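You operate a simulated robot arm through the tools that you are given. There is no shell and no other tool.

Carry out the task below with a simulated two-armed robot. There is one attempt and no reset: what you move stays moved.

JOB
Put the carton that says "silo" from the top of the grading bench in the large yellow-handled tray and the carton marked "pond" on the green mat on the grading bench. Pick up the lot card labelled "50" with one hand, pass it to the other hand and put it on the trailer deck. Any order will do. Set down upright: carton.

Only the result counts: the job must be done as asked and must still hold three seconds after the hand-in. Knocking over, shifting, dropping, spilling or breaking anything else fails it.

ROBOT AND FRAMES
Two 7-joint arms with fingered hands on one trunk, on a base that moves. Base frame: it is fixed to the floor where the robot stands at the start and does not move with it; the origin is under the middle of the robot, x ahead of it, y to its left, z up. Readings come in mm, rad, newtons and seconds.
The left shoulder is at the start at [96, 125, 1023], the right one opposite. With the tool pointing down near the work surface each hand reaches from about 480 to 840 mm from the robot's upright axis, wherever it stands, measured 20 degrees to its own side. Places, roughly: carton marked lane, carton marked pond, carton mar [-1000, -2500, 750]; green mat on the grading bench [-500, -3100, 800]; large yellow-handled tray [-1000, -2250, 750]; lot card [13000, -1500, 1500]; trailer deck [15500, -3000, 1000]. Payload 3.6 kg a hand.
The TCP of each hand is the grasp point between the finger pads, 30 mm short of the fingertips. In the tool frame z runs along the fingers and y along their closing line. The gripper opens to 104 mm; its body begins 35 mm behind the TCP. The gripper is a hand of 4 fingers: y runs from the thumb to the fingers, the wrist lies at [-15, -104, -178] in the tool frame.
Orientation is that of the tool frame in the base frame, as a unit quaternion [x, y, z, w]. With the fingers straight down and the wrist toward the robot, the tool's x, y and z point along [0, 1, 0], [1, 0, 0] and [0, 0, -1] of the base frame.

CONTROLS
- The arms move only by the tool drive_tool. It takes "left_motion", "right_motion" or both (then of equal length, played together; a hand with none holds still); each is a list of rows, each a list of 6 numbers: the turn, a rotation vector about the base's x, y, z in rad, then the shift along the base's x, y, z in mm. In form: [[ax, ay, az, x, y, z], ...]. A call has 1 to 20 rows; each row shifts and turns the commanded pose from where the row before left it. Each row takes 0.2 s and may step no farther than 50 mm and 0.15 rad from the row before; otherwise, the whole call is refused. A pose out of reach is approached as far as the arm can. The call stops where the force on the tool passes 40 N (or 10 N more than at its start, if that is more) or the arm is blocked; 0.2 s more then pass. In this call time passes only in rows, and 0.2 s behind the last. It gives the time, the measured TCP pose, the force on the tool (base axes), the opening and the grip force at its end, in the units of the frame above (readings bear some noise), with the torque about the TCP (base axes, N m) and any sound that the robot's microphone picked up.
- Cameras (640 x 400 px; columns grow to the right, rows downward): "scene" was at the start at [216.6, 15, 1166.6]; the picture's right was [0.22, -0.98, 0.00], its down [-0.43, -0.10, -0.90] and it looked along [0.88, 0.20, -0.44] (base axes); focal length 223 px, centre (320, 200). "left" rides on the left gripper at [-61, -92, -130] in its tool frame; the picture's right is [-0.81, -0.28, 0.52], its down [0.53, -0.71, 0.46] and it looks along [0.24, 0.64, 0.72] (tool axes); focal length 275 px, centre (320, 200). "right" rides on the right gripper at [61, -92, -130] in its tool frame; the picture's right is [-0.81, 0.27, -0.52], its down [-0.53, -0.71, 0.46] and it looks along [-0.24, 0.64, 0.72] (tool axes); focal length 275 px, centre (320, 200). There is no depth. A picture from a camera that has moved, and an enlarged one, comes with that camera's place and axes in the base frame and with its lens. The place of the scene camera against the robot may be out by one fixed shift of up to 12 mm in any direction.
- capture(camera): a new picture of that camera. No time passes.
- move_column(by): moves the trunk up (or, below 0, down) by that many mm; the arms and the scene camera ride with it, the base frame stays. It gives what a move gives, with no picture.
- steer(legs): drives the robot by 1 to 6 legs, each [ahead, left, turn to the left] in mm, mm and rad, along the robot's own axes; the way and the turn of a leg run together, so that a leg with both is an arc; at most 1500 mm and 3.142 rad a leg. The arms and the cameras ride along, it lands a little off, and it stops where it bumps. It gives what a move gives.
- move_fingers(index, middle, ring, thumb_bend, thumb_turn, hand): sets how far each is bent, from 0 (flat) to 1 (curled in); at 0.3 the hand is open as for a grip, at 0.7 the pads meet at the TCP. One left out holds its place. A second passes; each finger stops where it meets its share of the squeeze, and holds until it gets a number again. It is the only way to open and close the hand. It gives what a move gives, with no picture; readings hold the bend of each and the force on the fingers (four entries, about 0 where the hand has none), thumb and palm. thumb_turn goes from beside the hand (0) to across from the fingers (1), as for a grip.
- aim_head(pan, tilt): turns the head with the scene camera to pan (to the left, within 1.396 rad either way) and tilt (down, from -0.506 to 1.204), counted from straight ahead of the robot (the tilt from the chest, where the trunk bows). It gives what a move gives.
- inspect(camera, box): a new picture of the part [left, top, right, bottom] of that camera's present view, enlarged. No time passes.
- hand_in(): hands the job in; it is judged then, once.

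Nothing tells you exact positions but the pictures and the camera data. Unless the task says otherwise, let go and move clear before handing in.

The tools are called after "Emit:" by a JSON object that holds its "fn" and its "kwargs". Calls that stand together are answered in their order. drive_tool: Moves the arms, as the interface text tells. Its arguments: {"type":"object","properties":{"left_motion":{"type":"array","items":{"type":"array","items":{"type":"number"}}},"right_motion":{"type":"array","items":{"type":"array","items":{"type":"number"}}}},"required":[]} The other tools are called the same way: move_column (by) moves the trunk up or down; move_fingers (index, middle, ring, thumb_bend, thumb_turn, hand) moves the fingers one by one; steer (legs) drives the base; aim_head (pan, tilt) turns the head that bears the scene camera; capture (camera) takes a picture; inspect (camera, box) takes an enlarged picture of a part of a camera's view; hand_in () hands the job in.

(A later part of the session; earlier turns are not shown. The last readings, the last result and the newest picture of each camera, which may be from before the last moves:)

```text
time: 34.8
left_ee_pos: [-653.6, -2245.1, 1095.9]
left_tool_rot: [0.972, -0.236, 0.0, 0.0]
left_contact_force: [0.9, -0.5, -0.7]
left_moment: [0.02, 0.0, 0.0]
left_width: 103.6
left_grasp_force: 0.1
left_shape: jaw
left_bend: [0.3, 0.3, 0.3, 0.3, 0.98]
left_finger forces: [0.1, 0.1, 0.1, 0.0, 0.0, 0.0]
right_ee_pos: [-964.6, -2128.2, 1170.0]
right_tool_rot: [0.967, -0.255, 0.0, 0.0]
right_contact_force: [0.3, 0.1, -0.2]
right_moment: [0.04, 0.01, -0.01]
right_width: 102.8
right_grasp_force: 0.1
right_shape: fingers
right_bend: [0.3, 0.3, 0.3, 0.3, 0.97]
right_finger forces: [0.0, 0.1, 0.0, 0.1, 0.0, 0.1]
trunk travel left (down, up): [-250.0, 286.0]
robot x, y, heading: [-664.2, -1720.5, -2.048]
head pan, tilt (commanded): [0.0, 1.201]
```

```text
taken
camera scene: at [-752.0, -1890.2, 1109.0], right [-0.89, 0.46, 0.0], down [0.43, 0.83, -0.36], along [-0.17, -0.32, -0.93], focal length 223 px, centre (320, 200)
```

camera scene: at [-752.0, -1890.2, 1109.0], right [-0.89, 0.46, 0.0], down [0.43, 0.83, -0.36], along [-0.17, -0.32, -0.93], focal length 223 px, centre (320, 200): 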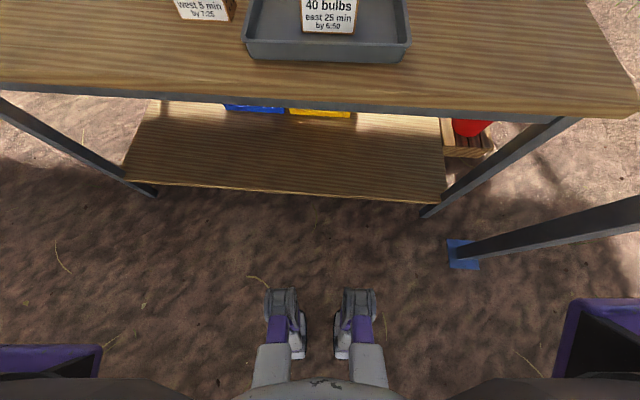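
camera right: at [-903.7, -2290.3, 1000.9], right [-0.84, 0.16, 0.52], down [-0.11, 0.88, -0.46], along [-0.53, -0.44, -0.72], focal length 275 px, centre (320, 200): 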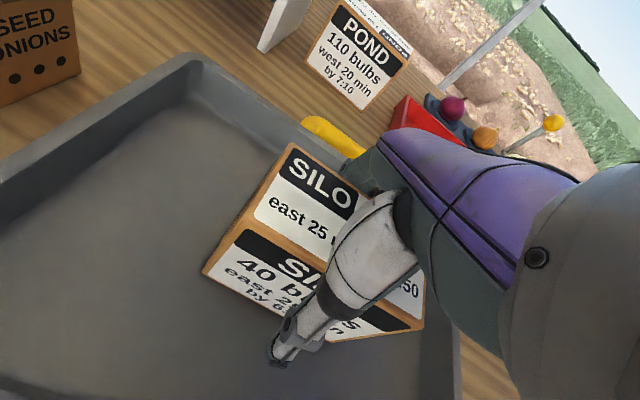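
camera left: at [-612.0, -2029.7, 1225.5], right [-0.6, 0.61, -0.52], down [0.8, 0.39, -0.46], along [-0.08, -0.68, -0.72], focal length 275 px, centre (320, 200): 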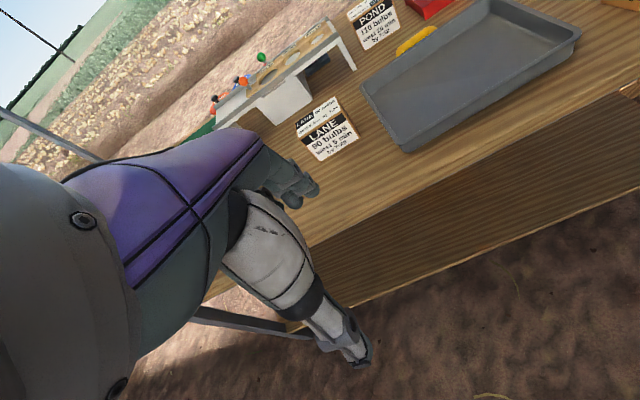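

My feet reach only about 180 mm ahead of the axis, so I can get much closer to the bench, about 235 mm from the edge. That brings POND and the front part of the mat within tool-down reach. I'll go forward in two steps.

Emit:
{"fn": "steer", "kwargs": {"legs": [[200, 0, 0]]}}

Emit:
{"fn": "capture", "kwargs": {"camera": "scene"}}

```text
time: 36.4
left_ee_pos: [-742.9, -2425.3, 1096.3]
left_tool_rot: [0.973, -0.232, -0.001, 0.001]
left_contact_force: [0.3, 0.5, 0.2]
left_moment: [0.02, -0.03, 0.01]
left_width: 103.8
left_grasp_force: 0.0
left_shape: jaw
left_bend: [0.3, 0.3, 0.3, 0.3, 0.98]
left_finger forces: [0.0, 0.1, 0.0, 0.0, 0.0, 0.0]
right_ee_pos: [-1054.1, -2311.1, 1170.1]
right_tool_rot: [0.968, -0.252, 0.0, 0.0]
right_contact_force: [-0.2, -0.9, -0.4]
right_moment: [0.01, 0.03, -0.01]
right_width: 103.2
right_grasp_force: 0.1
right_shape: fingers
right_bend: [0.3, 0.3, 0.3, 0.3, 0.97]
right_finger forces: [0.0, 0.0, 0.0, 0.1, 0.0, 0.0]
trunk travel left (down, up): [-250.0, 286.0]
robot x, y, heading: [-756.8, -1900.5, -2.042]
head pan, tilt (commanded): [0.0, 1.201]
```

```text
taken
camera scene: at [-843.9, -2072.4, 1108.9], right [-0.89, 0.45, 0.0], down [0.42, 0.83, -0.36], along [-0.16, -0.32, -0.93], focal length 223 px, centre (320, 200)
```

scene: 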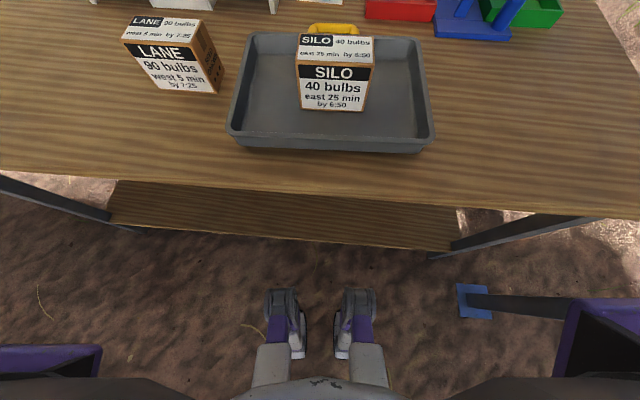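

The bench edge is about 325 mm away and turned roughly 0.06 rad from square. I'll take a last small step forward and turn square to it.

Emit:
{"fn": "steer", "kwargs": {"legs": [[75, 0, -0.06]]}}

Emit:
{"fn": "capture", "kwargs": {"camera": "scene"}}

Emit:
{"fn": "aim_head", "kwargs": {"pan": 0.3, "tilt": 0.7}}

Emit:
{"fn": "capture", "kwargs": {"camera": "scene"}}

Emit:
{"fn": "capture", "kwargs": {"camera": "left"}}

```text
time: 37.4
left_ee_pos: [-811.2, -2491.4, 1095.9]
left_tool_rot: [0.965, -0.263, 0.0, 0.0]
left_contact_force: [0.6, -0.2, -0.8]
left_moment: [-0.04, -0.01, 0.0]
left_width: 103.9
left_grasp_force: 0.0
left_shape: jaw
left_bend: [0.3, 0.3, 0.3, 0.3, 0.98]
left_finger forces: [0.1, 0.0, 0.1, 0.0, 0.0, 0.0]
right_ee_pos: [-1114.4, -2357.5, 1169.7]
right_tool_rot: [0.96, -0.28, 0.0, 0.001]
right_contact_force: [-0.2, -0.9, -0.3]
right_moment: [0.02, -0.05, 0.0]
right_width: 103.0
right_grasp_force: 0.0
right_shape: fingers
right_bend: [0.3, 0.3, 0.3, 0.3, 0.97]
right_finger forces: [0.0, 0.0, 0.0, 0.0, 0.1, 0.0]
trunk travel left (down, up): [-250.0, 286.0]
robot x, y, heading: [-794.1, -1968.2, -2.105]
head pan, tilt (commanded): [0.0, 1.201]
```

```text
taken
camera scene: at [-890.0, -2133.1, 1108.9], right [-0.86, 0.51, 0.0], down [0.47, 0.8, -0.36], along [-0.18, -0.31, -0.93], focal length 223 px, centre (320, 200)
```

scene: 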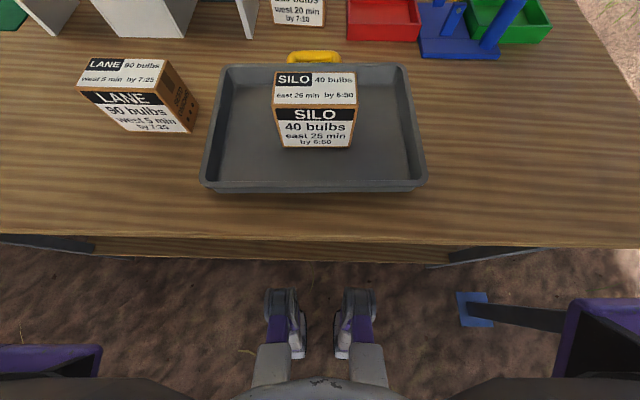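

```text
time: 38.3
left_ee_pos: [-810.8, -2491.1, 1095.6]
left_tool_rot: [0.965, -0.262, -0.001, 0.0]
left_contact_force: [-0.1, 0.2, 0.4]
left_moment: [0.0, 0.02, 0.02]
left_width: 103.8
left_grasp_force: 0.0
left_shape: jaw
left_bend: [0.3, 0.3, 0.3, 0.3, 0.98]
left_finger forces: [0.0, 0.0, 0.0, 0.1, 0.0, 0.0]
right_ee_pos: [-1115.3, -2358.9, 1170.8]
right_tool_rot: [0.96, -0.281, -0.001, 0.0]
right_contact_force: [-0.1, 0.1, -1.1]
right_moment: [0.02, 0.01, -0.02]
right_width: 102.8
right_grasp_force: 0.1
right_shape: fingers
right_bend: [0.3, 0.3, 0.3, 0.3, 0.97]
right_finger forces: [0.1, 0.0, 0.1, 0.1, 0.0, 0.1]
trunk travel left (down, up): [-250.0, 286.0]
robot x, y, heading: [-790.6, -1970.8, -2.101]
head pan, tilt (commanded): [0.3, 0.7]
```

```text
taken
camera scene: at [-880.7, -2166.9, 1144.9], right [-0.97, 0.23, 0.0], down [0.15, 0.63, -0.76], along [-0.17, -0.74, -0.64], focal length 223 px, centre (320, 200)
```

scene: 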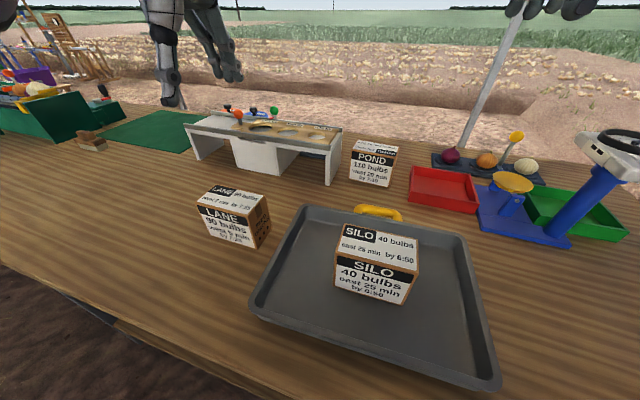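

```text
taken
camera left: at [-817.9, -2381.2, 1225.6], right [-0.56, 0.65, -0.52], down [0.82, 0.35, -0.46], along [-0.12, -0.68, -0.72], focal length 275 px, centre (320, 200)
```

left: 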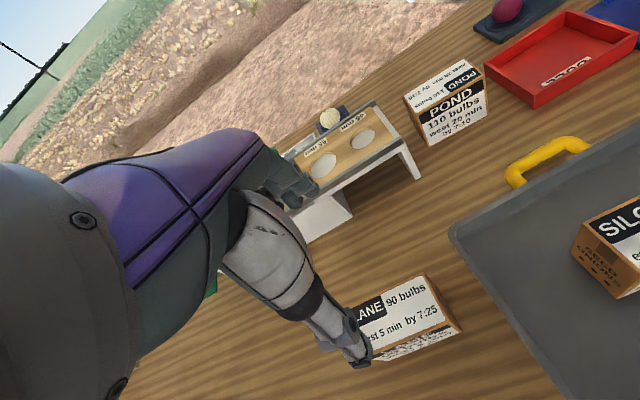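

I'm about 250 mm from the bench edge with no contact. I'll zoom in on POND from both cameras to fix its position.

Emit:
{"fn": "inspect", "kwargs": {"camera": "scene", "box": [310, 115, 470, 215]}}

Emit:
{"fn": "inspect", "kwargs": {"camera": "left", "box": [360, 30, 520, 130]}}

Emit:
{"fn": "inspect", "kwargs": {"camera": "scene", "box": [60, 80, 220, 180]}}

```text
4.00 times, centred on (390, 165) of scene
camera zoom: at [-880.7, -2166.9, 1144.9], right [-0.97, 0.23, 0.0], down [0.15, 0.63, -0.76], along [-0.17, -0.74, -0.64], focal length 893 px, centre (40, 340)
```

zoom: 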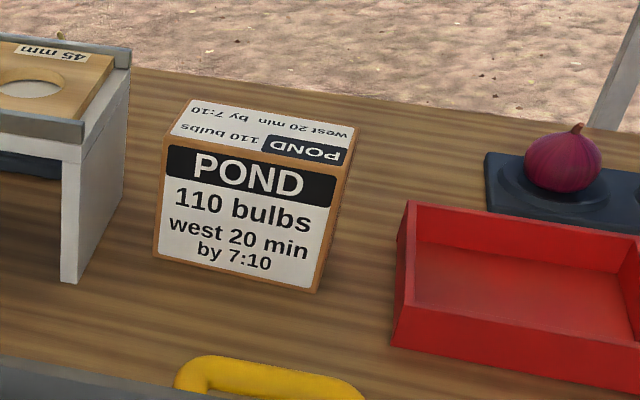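

```text
4.00 times, centred on (440, 80) of left
camera zoom: at [-817.9, -2381.2, 1225.6], right [-0.56, 0.65, -0.52], down [0.82, 0.35, -0.46], along [-0.12, -0.68, -0.72], focal length 1101 px, centre (-160, 680)
```

zoom: 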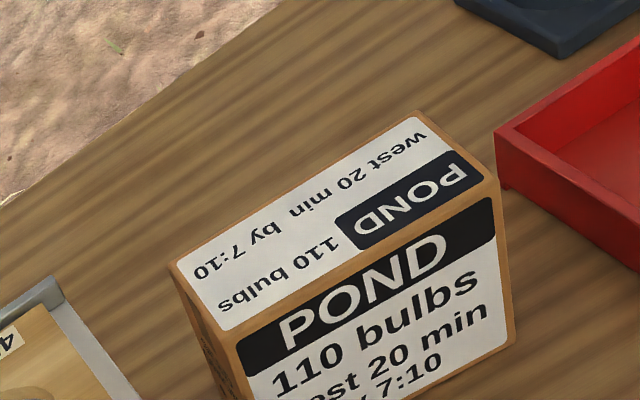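

```text
4.00 times, centred on (140, 130) of scene
camera zoom: at [-880.7, -2166.9, 1144.9], right [-0.97, 0.23, 0.0], down [0.15, 0.63, -0.76], along [-0.17, -0.74, -0.64], focal length 893 px, centre (1040, 480)
```

zoom: 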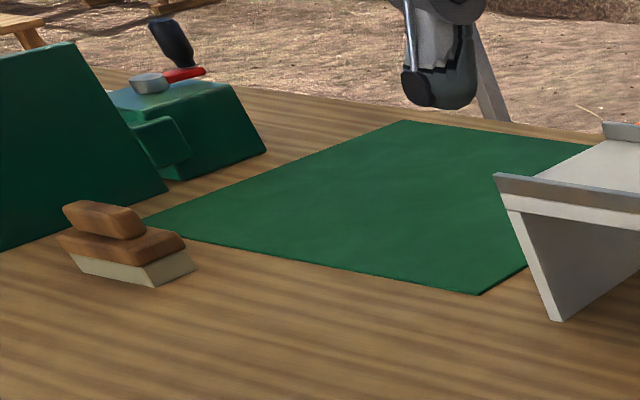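

POND's centre comes out the same from both cameras: about (-1126, -2617), with a yaw of about -0.1 relative to the hand. I'll move the right hand aside and bring the left hand over POND.

Emit:
{"fn": "drive_tool", "kwargs": {"left_motion": [[0, 0, 0, 0, 0, 0], [0, 0, 0, 0, 0, 0], [0, 0, 0, 0, 0, 0], [0, 0, 0, 0, 0, 0], [0, 0, -0.0125, -39.4, -15.8, 0], [0, 0, -0.0125, -39.4, -15.8, 0], [0, 0, -0.0125, -39.4, -15.8, 0], [0, 0, -0.0125, -39.4, -15.8, 0], [0, 0, -0.0125, -39.4, -15.8, 0], [0, 0, -0.0125, -39.4, -15.8, 0], [0, 0, -0.0125, -39.4, -15.8, 0], [0, 0, -0.0125, -39.4, -15.8, 0], [0, 0, 0, 0, 0, -32], [0, 0, 0, 0, 0, -32], [0, 0, 0, 0, 0, -32], [0, 0, 0, 0, 0, -32]], "right_motion": [[0, 0, 0, -34.5, 20.2, 0], [0, 0, 0, -34.5, 20.2, 0], [0, 0, 0, -34.5, 20.2, 0], [0, 0, 0, -34.5, 20.2, 0], [0, 0, 0, 0, 0, 0], [0, 0, 0, 0, 0, 0], [0, 0, 0, 0, 0, 0], [0, 0, 0, 0, 0, 0], [0, 0, 0, 0, 0, 0], [0, 0, 0, 0, 0, 0], [0, 0, 0, 0, 0, 0], [0, 0, 0, 0, 0, 0], [0, 0, 0, 0, 0, 0], [0, 0, 0, 0, 0, 0], [0, 0, 0, 0, 0, 0], [0, 0, 0, 0, 0, 0]]}}

Emit:
{"fn": "capture", "kwargs": {"camera": "left"}}

Emit:
{"fn": "capture", "kwargs": {"camera": "scene"}}

```text
time: 41.7
left_ee_pos: [-1126.4, -2617.9, 968.1]
left_tool_rot: [0.951, -0.31, 0.0, 0.001]
left_contact_force: [1.0, 0.5, 0.7]
left_moment: [0.01, -0.02, 0.0]
left_width: 103.9
left_grasp_force: 0.1
left_shape: jaw
left_bend: [0.3, 0.3, 0.3, 0.3, 0.97]
left_finger forces: [0.1, 0.0, 0.0, 0.1, 0.1, 0.0]
right_ee_pos: [-1250.9, -2276.8, 1168.9]
right_tool_rot: [0.96, -0.282, 0.0, 0.0]
right_contact_force: [0.0, 0.2, 0.4]
right_moment: [0.02, -0.01, 0.0]
right_width: 102.6
right_grasp_force: 0.0
right_shape: fingers
right_bend: [0.3, 0.3, 0.3, 0.3, 0.97]
right_finger forces: [0.0, 0.0, 0.0, 0.0, 0.0, 0.1]
trunk travel left (down, up): [-250.0, 286.0]
robot x, y, heading: [-792.3, -1964.1, -2.103]
head pan, tilt (commanded): [0.3, 0.7]
```

```text
taken
camera left: at [-1123.2, -2508.4, 1097.9], right [-0.49, 0.7, -0.52], down [0.85, 0.26, -0.46], along [-0.18, -0.67, -0.72], focal length 275 px, centre (320, 200)
```

left: 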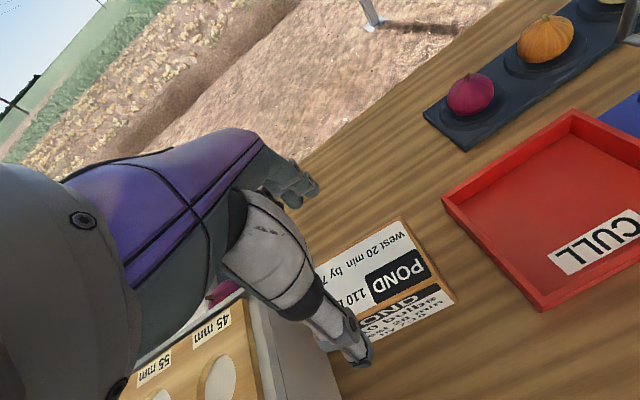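

```text
taken
camera scene: at [-880.8, -2166.9, 1145.0], right [-0.97, 0.23, 0.0], down [0.15, 0.63, -0.76], along [-0.17, -0.74, -0.64], focal length 223 px, centre (320, 200)
```

scene: 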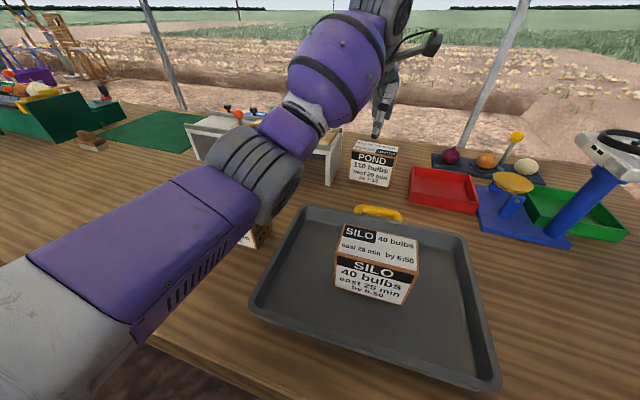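

The grasp point is right over POND's centre and the stand on its left is clear of the fingers. I'll go down.

Emit:
{"fn": "drive_tool", "kwargs": {"left_motion": [[0, 0, 0, 0, 0, -25], [0, 0, 0, 0, 0, -25], [0, 0, 0, 0, 0, -25], [0, 0, 0, 0, 0, -17], [0, 0, 0, 0, 0, -10]]}}

Emit:
{"fn": "capture", "kwargs": {"camera": "left"}}

Emit:
{"fn": "inspect", "kwargs": {"camera": "scene", "box": [310, 115, 470, 215]}}

```text
time: 42.9
left_ee_pos: [-1126.1, -2617.4, 866.8]
left_tool_rot: [0.951, -0.31, 0.0, 0.0]
left_contact_force: [0.0, 0.1, -0.7]
left_moment: [-0.01, 0.01, 0.0]
left_width: 103.9
left_grasp_force: 0.1
left_shape: jaw
left_bend: [0.3, 0.3, 0.3, 0.3, 0.97]
left_finger forces: [0.2, 0.0, 0.0, 0.0, 0.0, 0.0]
right_ee_pos: [-1251.2, -2277.6, 1167.9]
right_tool_rot: [0.96, -0.281, 0.0, 0.001]
right_contact_force: [0.3, -0.3, 0.8]
right_moment: [0.0, -0.02, -0.02]
right_width: 103.1
right_grasp_force: 0.1
right_shape: fingers
right_bend: [0.3, 0.3, 0.3, 0.3, 0.97]
right_finger forces: [0.0, 0.0, 0.0, 0.1, 0.1, 0.0]
trunk travel left (down, up): [-250.0, 286.0]
robot x, y, heading: [-792.5, -1965.3, -2.104]
head pan, tilt (commanded): [0.3, 0.7]
```

```text
taken
camera left: at [-1121.9, -2506.6, 996.0], right [-0.49, 0.7, -0.52], down [0.85, 0.26, -0.46], along [-0.18, -0.67, -0.72], focal length 275 px, centre (320, 200)
```

left: 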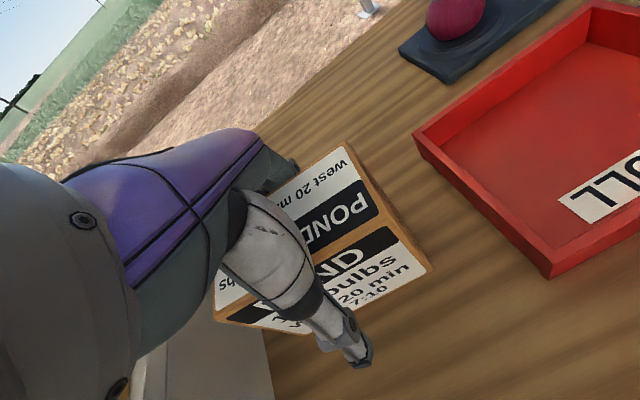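

```text
4.00 times, centred on (390, 165) of scene
camera zoom: at [-880.7, -2166.9, 1145.0], right [-0.97, 0.23, 0.0], down [0.15, 0.63, -0.76], along [-0.17, -0.74, -0.64], focal length 893 px, centre (40, 340)
```

zoom: 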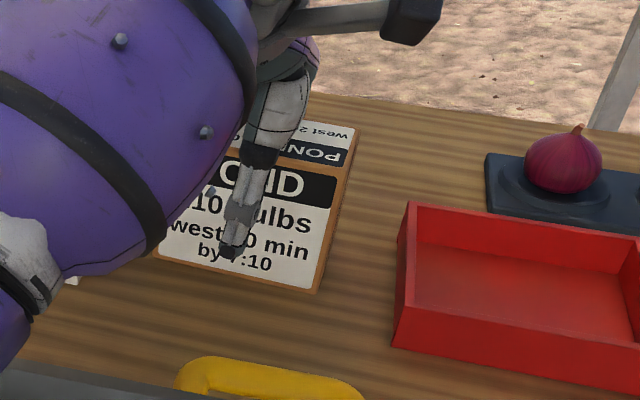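

Well placed and nothing is touching. I'll close the left hand on POND.

Emit:
{"fn": "move_fingers", "kwargs": {"hand": "left", "index": 0.62, "middle": 0.62, "ring": 0.62, "thumb_bend": 0.62}}

Emit:
{"fn": "drive_tool", "kwargs": {"left_motion": [[0, 0, 0, 0, 0, 15], [0, 0, 0, 0, 0, 25], [0, 0, 0, 0, 0, 40], [0, 0, 0, 0, 0, 50], [0, 0, 0, 0, 0, 50], [0, 0, 0, 0, 0, 40]]}}

Emit:
{"fn": "capture", "kwargs": {"camera": "scene"}}

Emit:
{"fn": "capture", "kwargs": {"camera": "left"}}

```text
time: 43.9
left_ee_pos: [-1127.0, -2616.9, 867.4]
left_tool_rot: [0.951, -0.31, -0.001, 0.001]
left_contact_force: [-2.0, -2.2, 2.8]
left_moment: [-0.36, 0.16, -0.07]
left_width: 56.8
left_grasp_force: 28.8
left_shape: fingers
left_bend: [0.5, 0.54, 0.53, 0.52, 0.95]
left_finger forces: [14.9, 7.8, 7.2, 0.0, 27.5, 0.0]
right_ee_pos: [-1250.1, -2277.5, 1167.4]
right_tool_rot: [0.96, -0.281, 0.0, 0.0]
right_contact_force: [-0.1, 0.7, -0.2]
right_moment: [0.01, 0.0, 0.01]
right_width: 102.7
right_grasp_force: 0.0
right_shape: fingers
right_bend: [0.3, 0.3, 0.3, 0.3, 0.97]
right_finger forces: [0.0, 0.0, 0.0, 0.0, 0.1, 0.0]
trunk travel left (down, up): [-250.0, 286.0]
robot x, y, heading: [-795.0, -1969.0, -2.104]
head pan, tilt (commanded): [0.3, 0.7]
```

```text
time: 45.3
left_ee_pos: [-1124.6, -2616.7, 1085.4]
left_tool_rot: [0.951, -0.311, 0.0, 0.0]
left_contact_force: [-0.2, 0.3, -4.3]
left_moment: [-0.03, 0.06, -0.03]
left_width: 56.2
left_grasp_force: 26.6
left_shape: fingers
left_bend: [0.51, 0.55, 0.54, 0.52, 0.95]
left_finger forces: [13.4, 6.6, 6.2, 0.0, 26.9, 0.0]
right_ee_pos: [-1249.7, -2276.2, 1169.2]
right_tool_rot: [0.96, -0.281, 0.0, 0.001]
right_contact_force: [0.4, 0.3, -0.5]
right_moment: [-0.02, -0.02, 0.0]
right_width: 102.9
right_grasp_force: 0.1
right_shape: fingers
right_bend: [0.3, 0.3, 0.3, 0.3, 0.97]
right_finger forces: [0.0, 0.0, 0.0, 0.0, 0.1, 0.0]
trunk travel left (down, up): [-250.0, 286.0]
robot x, y, heading: [-794.0, -1968.2, -2.103]
head pan, tilt (commanded): [0.3, 0.7]
```

```text
taken
camera scene: at [-880.6, -2166.3, 1145.1], right [-0.97, 0.23, 0.0], down [0.15, 0.63, -0.77], along [-0.17, -0.75, -0.64], focal length 223 px, centre (320, 200)
```

scene: 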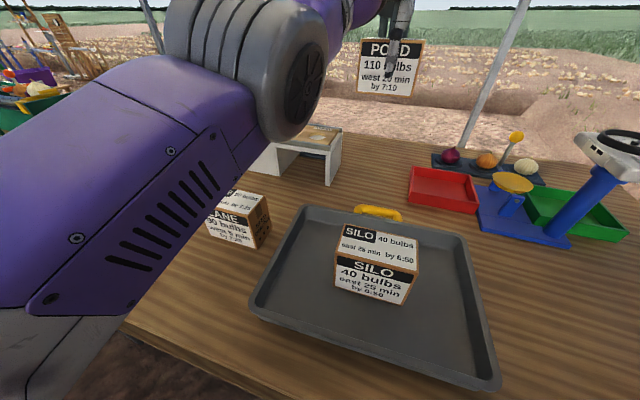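

```text
taken
camera left: at [-1120.9, -2507.6, 1215.8], right [-0.49, 0.7, -0.52], down [0.85, 0.26, -0.45], along [-0.18, -0.66, -0.73], focal length 275 px, centre (320, 200)
```

left: 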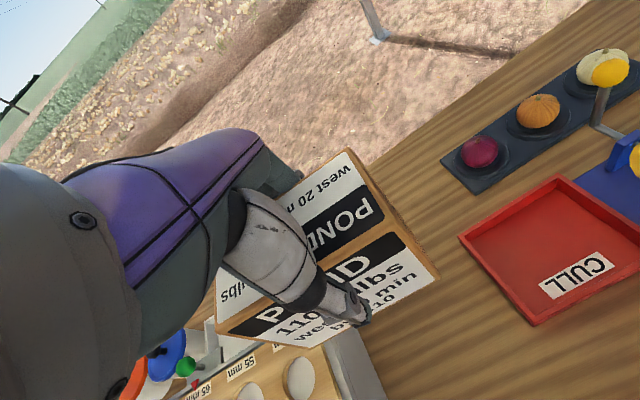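

POND is held securely and lifted to z 1085. The mat's front-right corner is near (-597, -2881), about 630 mm to my left, so I'll drive sideways along the bench.

Emit:
{"fn": "steer", "kwargs": {"legs": [[0, 300, 0], [0, 300, 0]]}}

Emit:
{"fn": "aim_head", "kwargs": {"pan": 0.1, "tilt": 0.7}}

Emit:
{"fn": "capture", "kwargs": {"camera": "scene"}}

Emit:
{"fn": "capture", "kwargs": {"camera": "right"}}

```text
time: 51.4
left_ee_pos: [-606.3, -2921.3, 1086.0]
left_tool_rot: [0.951, -0.309, 0.0, 0.0]
left_contact_force: [-0.4, -0.3, -3.3]
left_moment: [-0.03, 0.03, 0.01]
left_width: 56.7
left_grasp_force: 26.4
left_shape: fingers
left_bend: [0.51, 0.55, 0.54, 0.52, 0.95]
left_finger forces: [13.4, 6.6, 6.2, 0.0, 26.7, 0.0]
right_ee_pos: [-733.0, -2580.6, 1168.9]
right_tool_rot: [0.96, -0.279, 0.001, 0.0]
right_contact_force: [0.8, -0.4, -0.4]
right_moment: [-0.01, 0.04, -0.03]
right_width: 103.2
right_grasp_force: 0.1
right_shape: fingers
right_bend: [0.3, 0.3, 0.3, 0.3, 0.97]
right_finger forces: [0.0, 0.0, 0.0, 0.0, 0.0, 0.0]
trunk travel left (down, up): [-250.0, 286.0]
robot x, y, heading: [-276.0, -2269.2, -2.1]
head pan, tilt (commanded): [0.3, 0.7]
```

```text
time: 52.1
left_ee_pos: [-606.0, -2920.8, 1084.7]
left_tool_rot: [0.951, -0.309, 0.0, 0.0]
left_contact_force: [0.0, 0.9, -5.0]
left_moment: [-0.02, -0.01, -0.01]
left_width: 56.4
left_grasp_force: 26.0
left_shape: fingers
left_bend: [0.51, 0.55, 0.54, 0.52, 0.95]
left_finger forces: [13.3, 6.6, 6.1, 0.0, 26.8, 0.0]
right_ee_pos: [-731.6, -2579.6, 1168.3]
right_tool_rot: [0.96, -0.28, 0.0, 0.0]
right_contact_force: [0.3, -0.1, 0.0]
right_moment: [-0.01, 0.02, 0.02]
right_width: 102.8
right_grasp_force: 0.0
right_shape: fingers
right_bend: [0.3, 0.3, 0.3, 0.3, 0.97]
right_finger forces: [0.1, 0.1, 0.0, 0.0, 0.0, 0.0]
trunk travel left (down, up): [-250.0, 286.0]
robot x, y, heading: [-278.1, -2267.3, -2.098]
head pan, tilt (commanded): [0.099, 0.7]
```

```text
taken
camera scene: at [-378.8, -2463.9, 1144.9], right [-0.91, 0.41, 0.0], down [0.27, 0.59, -0.76], along [-0.32, -0.7, -0.64], focal length 223 px, centre (320, 200)
```

scene: 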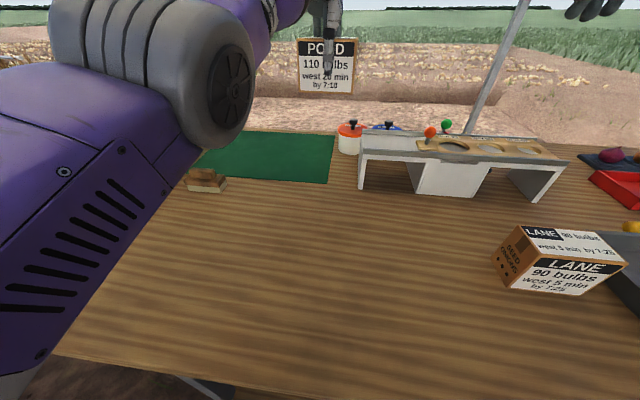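

```text
taken
camera right: at [-630.3, -2537.2, 1299.3], right [-0.83, 0.2, 0.52], down [-0.07, 0.89, -0.46], along [-0.55, -0.41, -0.72], focal length 275 px, centre (320, 200)
```

right: 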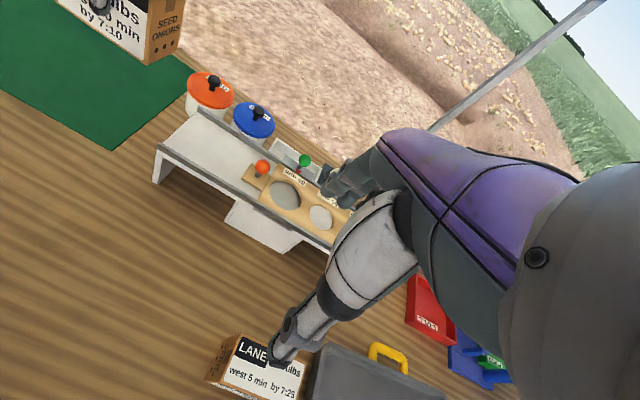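

The mat is now right in front of the left hand. I'll move POND over it, about 85 mm in from the front edge, and lower it.

Emit:
{"fn": "drive_tool", "kwargs": {"left_motion": [[0, 0, 0.01, 21.7, -32.2, 0], [0, 0, 0.01, 21.7, -32.2, 0], [0, 0, 0.01, 21.7, -32.2, 0], [0, 0, 0, 0, 0, -40], [0, 0, 0, 0, 0, -40], [0, 0, 0, 0, 0, -40], [0, 0, 0, 0, 0, -30]]}}

Emit:
{"fn": "capture", "kwargs": {"camera": "scene"}}

Emit:
{"fn": "capture", "kwargs": {"camera": "right"}}

Emit:
{"fn": "capture", "kwargs": {"camera": "left"}}

```text
time: 53.7
left_ee_pos: [-561.7, -3018.4, 935.4]
left_tool_rot: [0.956, -0.295, 0.001, -0.002]
left_contact_force: [-0.1, 0.2, -3.9]
left_moment: [-0.04, 0.02, -0.01]
left_width: 56.4
left_grasp_force: 25.3
left_shape: fingers
left_bend: [0.51, 0.55, 0.55, 0.52, 0.95]
left_finger forces: [13.0, 6.4, 5.8, 0.1, 26.0, 0.0]
left hand out of reach, approached as far as the arm can: row 1, 2, 3, 4, 5, 6, 7
right_ee_pos: [-732.3, -2580.3, 1167.6]
right_tool_rot: [0.96, -0.28, 0.0, 0.0]
right_contact_force: [0.1, 0.4, -0.1]
right_moment: [0.03, 0.01, -0.01]
right_width: 102.5
right_grasp_force: 0.0
right_shape: fingers
right_bend: [0.3, 0.3, 0.3, 0.3, 0.97]
right_finger forces: [0.0, 0.0, 0.1, 0.0, 0.0, 0.0]
trunk travel left (down, up): [-250.0, 286.0]
robot x, y, heading: [-272.0, -2271.8, -2.097]
head pan, tilt (commanded): [0.099, 0.7]
```

```text
taken
camera scene: at [-378.9, -2464.3, 1144.8], right [-0.91, 0.42, 0.0], down [0.27, 0.59, -0.76], along [-0.32, -0.7, -0.64], focal length 223 px, centre (320, 200)
```

scene: 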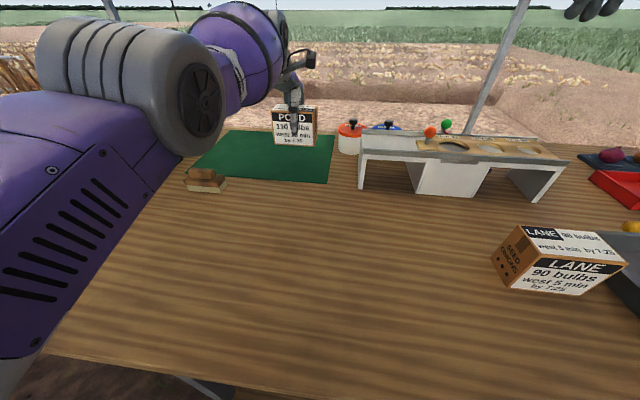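

```text
taken
camera right: at [-630.4, -2537.7, 1299.1], right [-0.83, 0.2, 0.52], down [-0.07, 0.89, -0.46], along [-0.55, -0.41, -0.72], focal length 275 px, centre (320, 200)
```

right: 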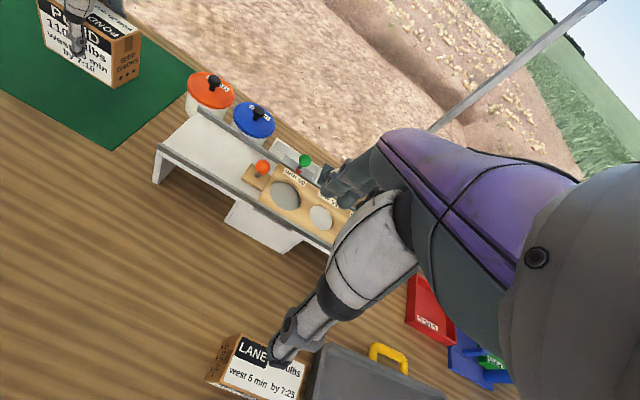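

```text
taken
camera left: at [-561.0, -2908.3, 1066.8], right [-0.51, 0.69, -0.52], down [0.84, 0.29, -0.45], along [-0.16, -0.67, -0.73], focal length 275 px, centre (320, 200)
```

left: 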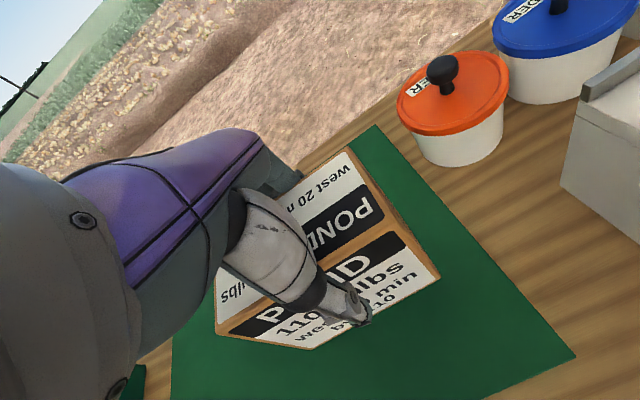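

The arm is near its reach limit, but the carton is already about 100 mm inside the mat's front and right edges, which is good. I'll match the command to the actual position and keep lowering.

Emit:
{"fn": "drive_tool", "kwargs": {"left_motion": [[0, 0, 0, -20, -1, 0], [0, 0, 0, 0, 0, -20], [0, 0, 0, 0, 0, -20]]}}

```text
time: 54.5
left_ee_pos: [-569.4, -3018.8, 895.8]
left_tool_rot: [0.956, -0.295, 0.001, -0.001]
left_contact_force: [-0.3, -0.8, -3.9]
left_moment: [0.0, 0.01, -0.01]
left_width: 55.9
left_grasp_force: 25.9
left_shape: fingers
left_bend: [0.51, 0.55, 0.55, 0.52, 0.95]
left_finger forces: [13.2, 6.4, 5.8, 0.0, 26.0, 0.0]
left hand out of reach, approached as far as the arm can: row 1, 3
right_ee_pos: [-733.1, -2580.4, 1168.3]
right_tool_rot: [0.96, -0.279, -0.001, -0.001]
right_contact_force: [-0.6, 0.3, 0.4]
right_moment: [0.02, 0.01, -0.04]
right_width: 102.7
right_grasp_force: 0.0
right_shape: fingers
right_bend: [0.3, 0.3, 0.3, 0.3, 0.97]
right_finger forces: [0.0, 0.0, 0.0, 0.1, 0.0, 0.0]
trunk travel left (down, up): [-250.0, 286.0]
robot x, y, heading: [-273.8, -2267.6, -2.099]
head pan, tilt (commanded): [0.099, 0.7]
```

Still right at the limit, so I'll pull back 25 mm toward me (still about 80 mm inside the mat) and lower further.

Emit:
{"fn": "drive_tool", "kwargs": {"left_motion": [[0, 0, 0, 6, 11, 0], [0, 0, 0, 6, 11, 0], [0, 0, 0, 0, 0, -12], [0, 0, 0, 0, 0, -6]]}}

Emit:
{"fn": "inspect", "kwargs": {"camera": "scene", "box": [230, 90, 390, 190]}}

```text
time: 55.5
left_ee_pos: [-572.8, -3016.5, 879.9]
left_tool_rot: [0.956, -0.295, 0.001, -0.002]
left_contact_force: [-0.9, -0.5, -4.0]
left_moment: [0.0, 0.04, -0.02]
left_width: 56.2
left_grasp_force: 25.1
left_shape: fingers
left_bend: [0.51, 0.55, 0.55, 0.52, 0.95]
left_finger forces: [13.2, 6.3, 5.9, 0.1, 25.9, 0.0]
left hand out of reach, approached as far as the arm can: row 1, 2
right_ee_pos: [-733.3, -2582.2, 1168.7]
right_tool_rot: [0.96, -0.28, -0.001, -0.001]
right_contact_force: [0.5, 0.5, 0.0]
right_moment: [0.02, -0.04, 0.01]
right_width: 102.7
right_grasp_force: 0.1
right_shape: fingers
right_bend: [0.3, 0.3, 0.3, 0.3, 0.97]
right_finger forces: [0.0, 0.0, 0.0, 0.0, 0.0, 0.1]
trunk travel left (down, up): [-250.0, 286.0]
robot x, y, heading: [-273.1, -2268.8, -2.099]
head pan, tilt (commanded): [0.099, 0.7]
```

```text
4.00 times, centred on (310, 140) of scene
camera zoom: at [-378.8, -2463.9, 1144.9], right [-0.91, 0.42, 0.0], down [0.27, 0.59, -0.76], along [-0.32, -0.7, -0.64], focal length 893 px, centre (360, 440)
```

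zoom: 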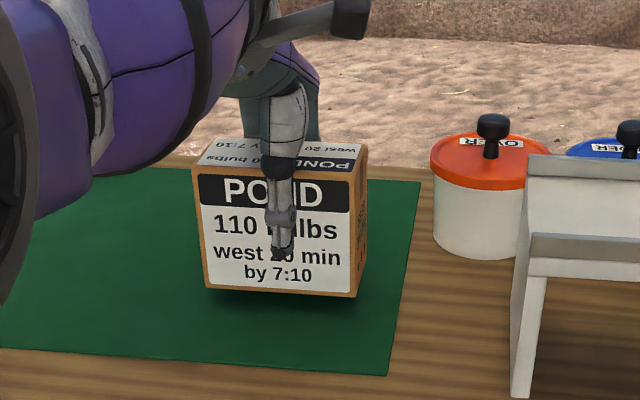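

The carton hangs about 8 mm above the mat, well inside its edges. I'll lower in small steps until it touches.

Emit:
{"fn": "drive_tool", "kwargs": {"left_motion": [[0, 0, 0, 0, 0, -3], [0, 0, 0, 0, 0, -3]]}}

```text
time: 56.1
left_ee_pos: [-574.4, -3017.3, 875.5]
left_tool_rot: [0.955, -0.295, 0.001, -0.001]
left_contact_force: [0.7, 0.1, -4.3]
left_moment: [-0.06, 0.02, 0.0]
left_width: 56.3
left_grasp_force: 25.3
left_shape: fingers
left_bend: [0.51, 0.55, 0.55, 0.52, 0.95]
left_finger forces: [13.2, 6.4, 5.7, 0.1, 25.9, 0.2]
right_ee_pos: [-733.4, -2580.3, 1168.0]
right_tool_rot: [0.96, -0.279, 0.0, 0.001]
right_contact_force: [-0.3, -0.3, 0.3]
right_moment: [-0.01, -0.02, 0.01]
right_width: 103.0
right_grasp_force: 0.0
right_shape: fingers
right_bend: [0.3, 0.3, 0.3, 0.3, 0.97]
right_finger forces: [0.0, 0.0, 0.0, 0.1, 0.0, 0.0]
trunk travel left (down, up): [-250.0, 286.0]
robot x, y, heading: [-273.0, -2269.9, -2.098]
head pan, tilt (commanded): [0.099, 0.7]
```

Emit:
{"fn": "drive_tool", "kwargs": {"left_motion": [[0, 0, 0, 0, 0, -2], [0, 0, 0, 0, 0, -2]]}}

```text
time: 56.7
left_ee_pos: [-574.1, -3016.2, 871.3]
left_tool_rot: [0.955, -0.296, 0.0, -0.001]
left_contact_force: [-0.1, -0.4, -4.1]
left_moment: [-0.01, 0.01, 0.01]
left_width: 56.1
left_grasp_force: 25.4
left_shape: fingers
left_bend: [0.51, 0.55, 0.55, 0.52, 0.95]
left_finger forces: [13.0, 6.3, 5.8, 0.0, 26.1, 0.1]
right_ee_pos: [-732.0, -2581.0, 1168.4]
right_tool_rot: [0.96, -0.28, -0.001, 0.0]
right_contact_force: [0.2, 0.3, 0.5]
right_moment: [0.0, 0.02, 0.0]
right_width: 102.9
right_grasp_force: 0.0
right_shape: fingers
right_bend: [0.3, 0.3, 0.3, 0.3, 0.97]
right_finger forces: [0.0, 0.0, 0.0, 0.1, 0.0, 0.0]
trunk travel left (down, up): [-250.0, 286.0]
robot x, y, heading: [-271.7, -2269.3, -2.097]
head pan, tilt (commanded): [0.099, 0.7]
```

Emit:
{"fn": "drive_tool", "kwargs": {"left_motion": [[0, 0, 0, 0, 0, -1.5], [0, 0, 0, 0, 0, -1.5]]}}

Emit:
{"fn": "inspect", "kwargs": {"camera": "scene", "box": [230, 90, 390, 190]}}

```text
time: 57.3
left_ee_pos: [-576.1, -3017.3, 870.9]
left_tool_rot: [0.955, -0.295, 0.0, 0.0]
left_contact_force: [-0.7, 1.6, 2.1]
left_moment: [-0.13, 0.0, -0.01]
left_width: 56.0
left_grasp_force: 26.3
left_shape: fingers
left_bend: [0.51, 0.55, 0.55, 0.52, 0.95]
left_finger forces: [13.0, 6.7, 6.0, 0.1, 27.3, 0.0]
right_ee_pos: [-732.3, -2578.8, 1168.4]
right_tool_rot: [0.96, -0.279, -0.001, 0.001]
right_contact_force: [-0.6, 0.8, -0.2]
right_moment: [0.02, 0.01, 0.0]
right_width: 103.0
right_grasp_force: 0.0
right_shape: fingers
right_bend: [0.3, 0.3, 0.3, 0.3, 0.97]
right_finger forces: [0.0, 0.0, 0.1, 0.1, 0.1, 0.0]
trunk travel left (down, up): [-250.0, 286.0]
robot x, y, heading: [-276.4, -2265.6, -2.096]
head pan, tilt (commanded): [0.099, 0.7]
```

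```text
4.00 times, centred on (310, 140) of scene
camera zoom: at [-378.6, -2463.2, 1145.1], right [-0.91, 0.42, 0.0], down [0.27, 0.59, -0.77], along [-0.32, -0.7, -0.64], focal length 893 px, centre (360, 440)
```

zoom: 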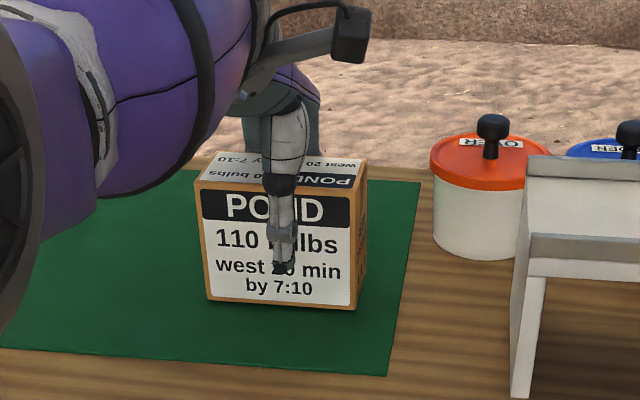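

Contact: the force rose to +2 N. I'll release POND and then raise the trunk, so that the hand leaves straight up.

Emit:
{"fn": "move_fingers", "kwargs": {"hand": "left", "index": 0.3, "middle": 0.3, "ring": 0.3, "thumb_bend": 0.3}}

Emit:
{"fn": "inspect", "kwargs": {"camera": "scene", "box": [230, 90, 390, 190]}}

Emit:
{"fn": "capture", "kwargs": {"camera": "left"}}

```text
time: 58.3
left_ee_pos: [-574.3, -3016.4, 868.7]
left_tool_rot: [0.956, -0.294, 0.001, -0.001]
left_contact_force: [0.1, 0.7, 0.9]
left_moment: [0.03, -0.01, 0.03]
left_width: 103.4
left_grasp_force: 0.1
left_shape: fingers
left_bend: [0.3, 0.3, 0.3, 0.3, 0.97]
left_finger forces: [0.0, 0.0, 0.1, 0.1, 1.0, 0.0]
right_ee_pos: [-731.2, -2579.5, 1169.2]
right_tool_rot: [0.96, -0.28, 0.0, 0.001]
right_contact_force: [-0.4, 0.8, -0.1]
right_moment: [-0.02, 0.02, -0.02]
right_width: 103.0
right_grasp_force: 0.0
right_shape: fingers
right_bend: [0.3, 0.3, 0.3, 0.3, 0.97]
right_finger forces: [0.0, 0.0, 0.0, 0.0, 0.1, 0.1]
trunk travel left (down, up): [-250.0, 286.0]
robot x, y, heading: [-272.8, -2264.5, -2.092]
head pan, tilt (commanded): [0.099, 0.7]
```

```text
4.00 times, centred on (310, 140) of scene
camera zoom: at [-378.6, -2463.4, 1145.0], right [-0.91, 0.42, 0.0], down [0.27, 0.59, -0.77], along [-0.32, -0.7, -0.64], focal length 893 px, centre (360, 440)
```

zoom: 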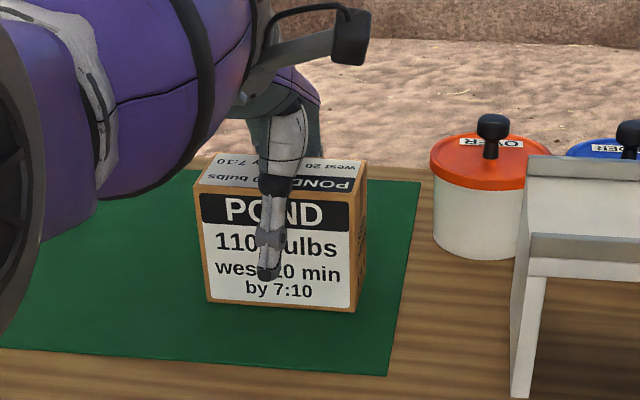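

```text
taken
camera left: at [-573.6, -2907.0, 998.5], right [-0.51, 0.68, -0.52], down [0.84, 0.29, -0.45], along [-0.16, -0.67, -0.73], focal length 275 px, centre (320, 200)
```

left: 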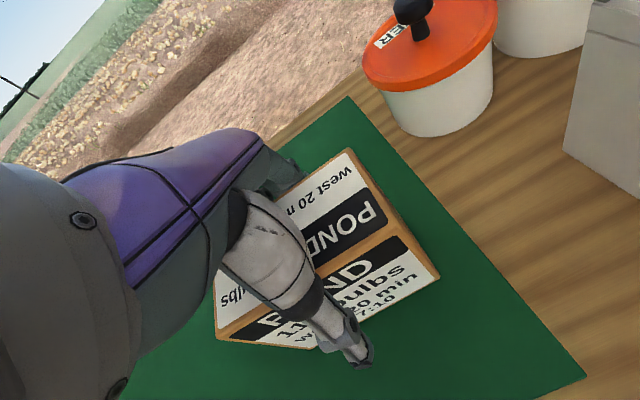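

POND stands on the mat with the fingers open. I'll raise the trunk to bring the hand straight up off it.

Emit:
{"fn": "move_column", "kwargs": {"by": 140}}

Emit:
{"fn": "capture", "kwargs": {"camera": "scene"}}

Emit:
{"fn": "capture", "kwargs": {"camera": "left"}}

```text
time: 60.0
left_ee_pos: [-569.8, -3009.4, 1084.1]
left_tool_rot: [0.954, -0.295, -0.013, 0.057]
left_contact_force: [1.3, 0.1, 1.0]
left_moment: [-0.01, 0.02, 0.01]
left_width: 103.3
left_grasp_force: 0.1
left_shape: fingers
left_bend: [0.3, 0.3, 0.3, 0.3, 0.97]
left_finger forces: [0.1, 0.1, 0.0, 0.0, 0.0, 0.0]
right_ee_pos: [-733.6, -2581.9, 1308.8]
right_tool_rot: [0.96, -0.28, 0.0, 0.0]
right_contact_force: [-0.8, 0.2, -0.3]
right_moment: [0.02, 0.01, 0.0]
right_width: 102.9
right_grasp_force: 0.1
right_shape: fingers
right_bend: [0.3, 0.3, 0.3, 0.3, 0.97]
right_finger forces: [0.1, 0.0, 0.1, 0.1, 0.0, 0.2]
trunk travel left (down, up): [-390.0, 146.0]
robot x, y, heading: [-273.5, -2266.2, -2.1]
head pan, tilt (commanded): [0.099, 0.7]
```

```text
taken
camera scene: at [-362.6, -2435.9, 1282.9], right [-0.91, 0.42, 0.0], down [0.27, 0.59, -0.76], along [-0.32, -0.7, -0.64], focal length 223 px, centre (320, 200)
```

scene: 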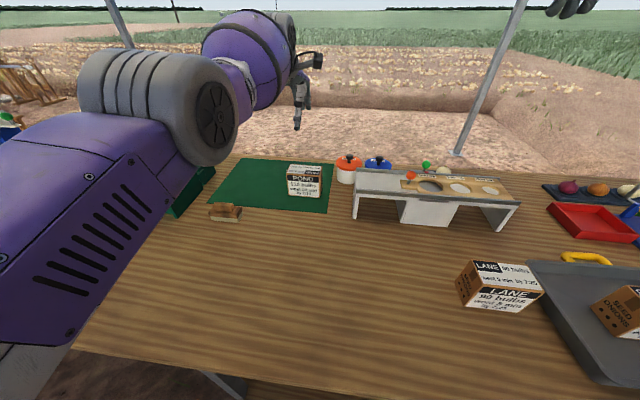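

```text
taken
camera left: at [-561.9, -2887.2, 1202.9], right [-0.55, 0.63, -0.55], down [0.81, 0.24, -0.53], along [-0.2, -0.74, -0.64], focal length 275 px, centre (320, 200)
```

left: 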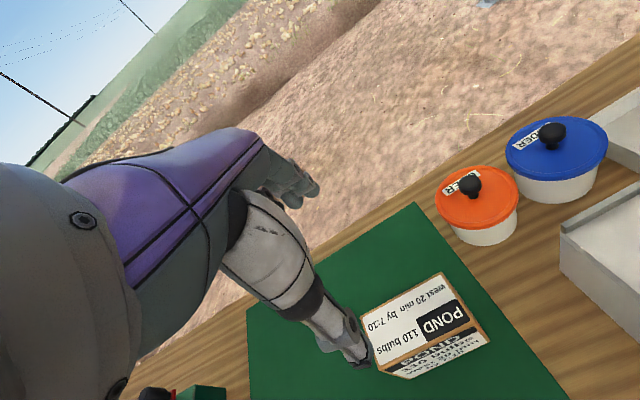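

POND is upright on the mat and the hand is clear. I'll pull the left hand back, then reverse away from the bench.

Emit:
{"fn": "drive_tool", "kwargs": {"left_motion": [[0, 0, 0, 20, 36, 10], [0, 0, 0, 20, 36, 0], [0, 0, 0, 20, 36, 0], [0, 0, 0, 20, 36, 0], [0, 0, 0, 20, 36, 0], [0, 0, 0, 24, 34, 0], [0, 0, 0, 30, 30, 0], [0, 0, 0, 30, 30, 0]]}}

Emit:
{"fn": "steer", "kwargs": {"legs": [[-900, 0, 0]]}}

Emit:
{"fn": "capture", "kwargs": {"camera": "scene"}}

```text
time: 61.8
left_ee_pos: [-571.1, -2988.7, 1145.7]
left_tool_rot: [0.954, -0.294, -0.013, 0.056]
left_contact_force: [0.2, -0.3, 0.5]
left_moment: [0.0, 0.01, 0.04]
left_width: 103.0
left_grasp_force: 0.0
left_shape: fingers
left_bend: [0.3, 0.3, 0.3, 0.3, 0.97]
left_finger forces: [0.0, 0.0, 0.0, 0.0, 0.1, 0.0]
left hand out of reach, approached as far as the arm can: row 1, 2, 3, 4, 5, 6, 7, 8
right_ee_pos: [-732.6, -2579.6, 1308.7]
right_tool_rot: [0.96, -0.28, -0.001, 0.001]
right_contact_force: [0.0, -0.1, 0.1]
right_moment: [0.04, -0.01, 0.05]
right_width: 102.9
right_grasp_force: 0.0
right_shape: fingers
right_bend: [0.3, 0.3, 0.3, 0.3, 0.97]
right_finger forces: [0.0, 0.1, 0.0, 0.0, 0.0, 0.0]
trunk travel left (down, up): [-390.0, 146.0]
robot x, y, heading: [-272.4, -2270.8, -2.1]
head pan, tilt (commanded): [0.099, 0.7]
```

```text
time: 66.6
left_ee_pos: [-116.1, -2204.8, 1146.0]
left_tool_rot: [0.953, -0.298, -0.013, 0.056]
left_contact_force: [-0.3, 0.5, 0.1]
left_moment: [0.02, -0.01, 0.02]
left_width: 103.1
left_grasp_force: 0.1
left_shape: fingers
left_bend: [0.3, 0.3, 0.3, 0.3, 0.97]
left_finger forces: [0.0, 0.0, 0.0, 0.1, 0.2, 0.1]
right_ee_pos: [-273.5, -1792.2, 1308.5]
right_tool_rot: [0.959, -0.283, -0.001, 0.001]
right_contact_force: [-0.2, -0.1, 0.5]
right_moment: [-0.02, 0.02, 0.0]
right_width: 103.0
right_grasp_force: 0.0
right_shape: fingers
right_bend: [0.3, 0.3, 0.3, 0.3, 0.97]
right_finger forces: [0.0, 0.0, 0.1, 0.0, 0.0, 0.0]
trunk travel left (down, up): [-390.0, 146.0]
robot x, y, heading: [186.9, -1487.4, -2.107]
head pan, tilt (commanded): [0.099, 0.7]
```

```text
taken
camera scene: at [97.5, -1651.2, 1283.0], right [-0.91, 0.42, 0.0], down [0.27, 0.58, -0.77], along [-0.32, -0.69, -0.64], focal length 223 px, centre (320, 200)
```

scene: 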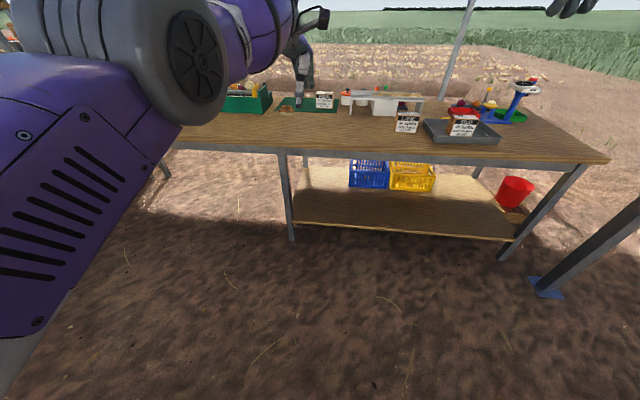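

The left arm is still stretched out near its limit. I'm clear of the bench now, so I'll bring the hand down and back to regain a comfortable pose.

Emit:
{"fn": "drive_tool", "kwargs": {"left_motion": [[0, 0, 0, 10, 17, -30], [0, 0, 0, 10, 17, -30], [0, 0, 0, 15, 25, -20], [0, 0, 0, 15, 25, -20], [0, 0, 0, 15, 25, 0], [0, 0, 0, 15, 25, 0]]}}

```text
time: 68.0
left_ee_pos: [-139.2, -2205.3, 1073.1]
left_tool_rot: [0.953, -0.299, -0.012, 0.055]
left_contact_force: [-0.5, 0.3, -0.3]
left_moment: [0.01, -0.02, 0.0]
left_width: 103.1
left_grasp_force: 0.0
left_shape: fingers
left_bend: [0.3, 0.3, 0.3, 0.3, 0.97]
left_finger forces: [0.0, 0.1, 0.0, 0.0, 0.0, 0.0]
left hand out of reach, approached as far as the arm can: row 1, 2, 3, 4, 5, 6
right_ee_pos: [-273.0, -1792.5, 1308.5]
right_tool_rot: [0.959, -0.283, 0.0, 0.001]
right_contact_force: [0.0, 0.4, -0.1]
right_moment: [0.01, -0.03, -0.01]
right_width: 102.9
right_grasp_force: 0.0
right_shape: fingers
right_bend: [0.3, 0.3, 0.3, 0.3, 0.97]
right_finger forces: [0.0, 0.1, 0.1, 0.1, 0.0, 0.0]
trunk travel left (down, up): [-390.0, 146.0]
robot x, y, heading: [186.2, -1483.8, -2.106]
head pan, tilt (commanded): [0.099, 0.7]
```

The arm is stuck in a straight, singular pose. I'll try sideways and downward moves to make the elbow bend.

Emit:
{"fn": "drive_tool", "kwargs": {"left_motion": [[0, 0, 0, 26, -15, -30], [0, 0, 0, 26, -15, -30], [0, 0, 0, 26, -15, -30], [0, 0, 0, 26, -15, -30], [0, 0, 0, 15, 26, -30], [0, 0, 0, 15, 26, -30], [0, 0, 0, 15, 26, -10], [0, 0, 0, 15, 26, 0]]}}

Emit:
{"fn": "capture", "kwargs": {"camera": "scene"}}

```text
time: 69.8
left_ee_pos: [-33.8, -2264.1, 870.3]
left_tool_rot: [0.953, -0.298, -0.013, 0.056]
left_contact_force: [-0.4, 0.1, 0.6]
left_moment: [-0.02, -0.01, 0.01]
left_width: 103.1
left_grasp_force: 0.0
left_shape: fingers
left_bend: [0.3, 0.3, 0.3, 0.3, 0.97]
left_finger forces: [0.1, 0.0, 0.0, 0.0, 0.0, 0.0]
left hand out of reach, approached as far as the arm can: row 1, 2, 5, 6, 7, 8
right_ee_pos: [-274.3, -1792.8, 1308.3]
right_tool_rot: [0.959, -0.283, 0.0, 0.001]
right_contact_force: [-0.5, -1.0, -0.2]
right_moment: [0.02, -0.01, -0.02]
right_width: 102.9
right_grasp_force: 0.0
right_shape: fingers
right_bend: [0.3, 0.3, 0.3, 0.3, 0.97]
right_finger forces: [0.1, 0.1, 0.0, 0.1, 0.1, 0.0]
trunk travel left (down, up): [-390.0, 146.0]
robot x, y, heading: [188.1, -1484.7, -2.107]
head pan, tilt (commanded): [0.099, 0.7]
```

```text
taken
camera scene: at [97.4, -1651.3, 1283.0], right [-0.91, 0.42, 0.0], down [0.27, 0.58, -0.76], along [-0.32, -0.69, -0.64], focal length 223 px, centre (320, 200)
```

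scene: 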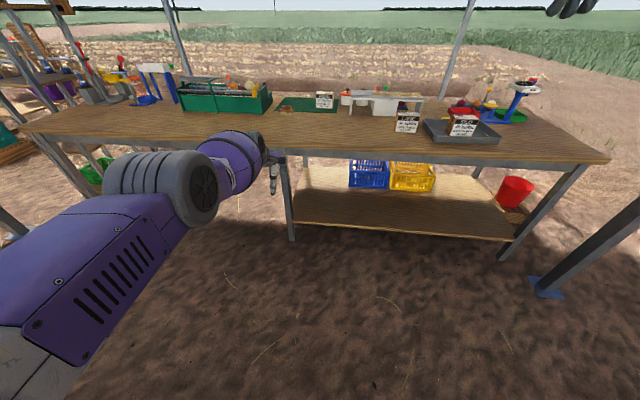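

Sideways and downward moves work; only the straight pull-back fails, probably because unbending from a straight elbow needs a big joint change per step. I'll try very small pull-back steps.

Emit:
{"fn": "drive_tool", "kwargs": {"left_motion": [[0, 0, 0, 0.5, 0.9, 0], [0, 0, 0, 0.5, 0.9, 0], [0, 0, 0, 0.5, 0.9, 0], [0, 0, 0, 0.5, 0.9, 0], [0, 0, 0, 1, 1.7, 0], [0, 0, 0, 1, 1.7, 0], [0, 0, 0, 1, 1.7, 0], [0, 0, 0, 2, 3.4, 0], [0, 0, 0, 2, 3.4, 0], [0, 0, 0, 2, 3.4, 0], [0, 0, 0, 3, 5, 0], [0, 0, 0, 3, 5, 0], [0, 0, 0, 5, 8, 0], [0, 0, 0, 5, 8, 0], [0, 0, 0, 8, 13, 0], [0, 0, 0, 8, 13, 0], [0, 0, 0, 10, 17, 0], [0, 0, 0, 10, 17, 0]]}}

```text
time: 73.6
left_ee_pos: [-25.9, -2264.9, 855.6]
left_tool_rot: [0.953, -0.298, -0.013, 0.056]
left_contact_force: [-0.6, 0.3, 1.3]
left_moment: [0.0, 0.01, 0.01]
left_width: 103.2
left_grasp_force: 0.1
left_shape: fingers
left_bend: [0.3, 0.3, 0.3, 0.3, 0.97]
left_finger forces: [0.0, 0.1, 0.0, 0.0, 0.1, 0.0]
left hand out of reach, approached as far as the arm can: row 3, 6, 8, 9, 10, 11, 12, 13, 14, 15, 16, 17, 18
right_ee_pos: [-273.6, -1792.8, 1308.1]
right_tool_rot: [0.959, -0.283, 0.0, -0.001]
right_contact_force: [0.3, 0.2, -0.3]
right_moment: [0.0, -0.02, 0.0]
right_width: 102.8
right_grasp_force: 0.0
right_shape: fingers
right_bend: [0.3, 0.3, 0.3, 0.3, 0.97]
right_finger forces: [0.0, 0.0, 0.0, 0.1, 0.0, 0.0]
trunk travel left (down, up): [-390.0, 146.0]
robot x, y, heading: [186.8, -1487.6, -2.109]
head pan, tilt (commanded): [0.099, 0.7]
```

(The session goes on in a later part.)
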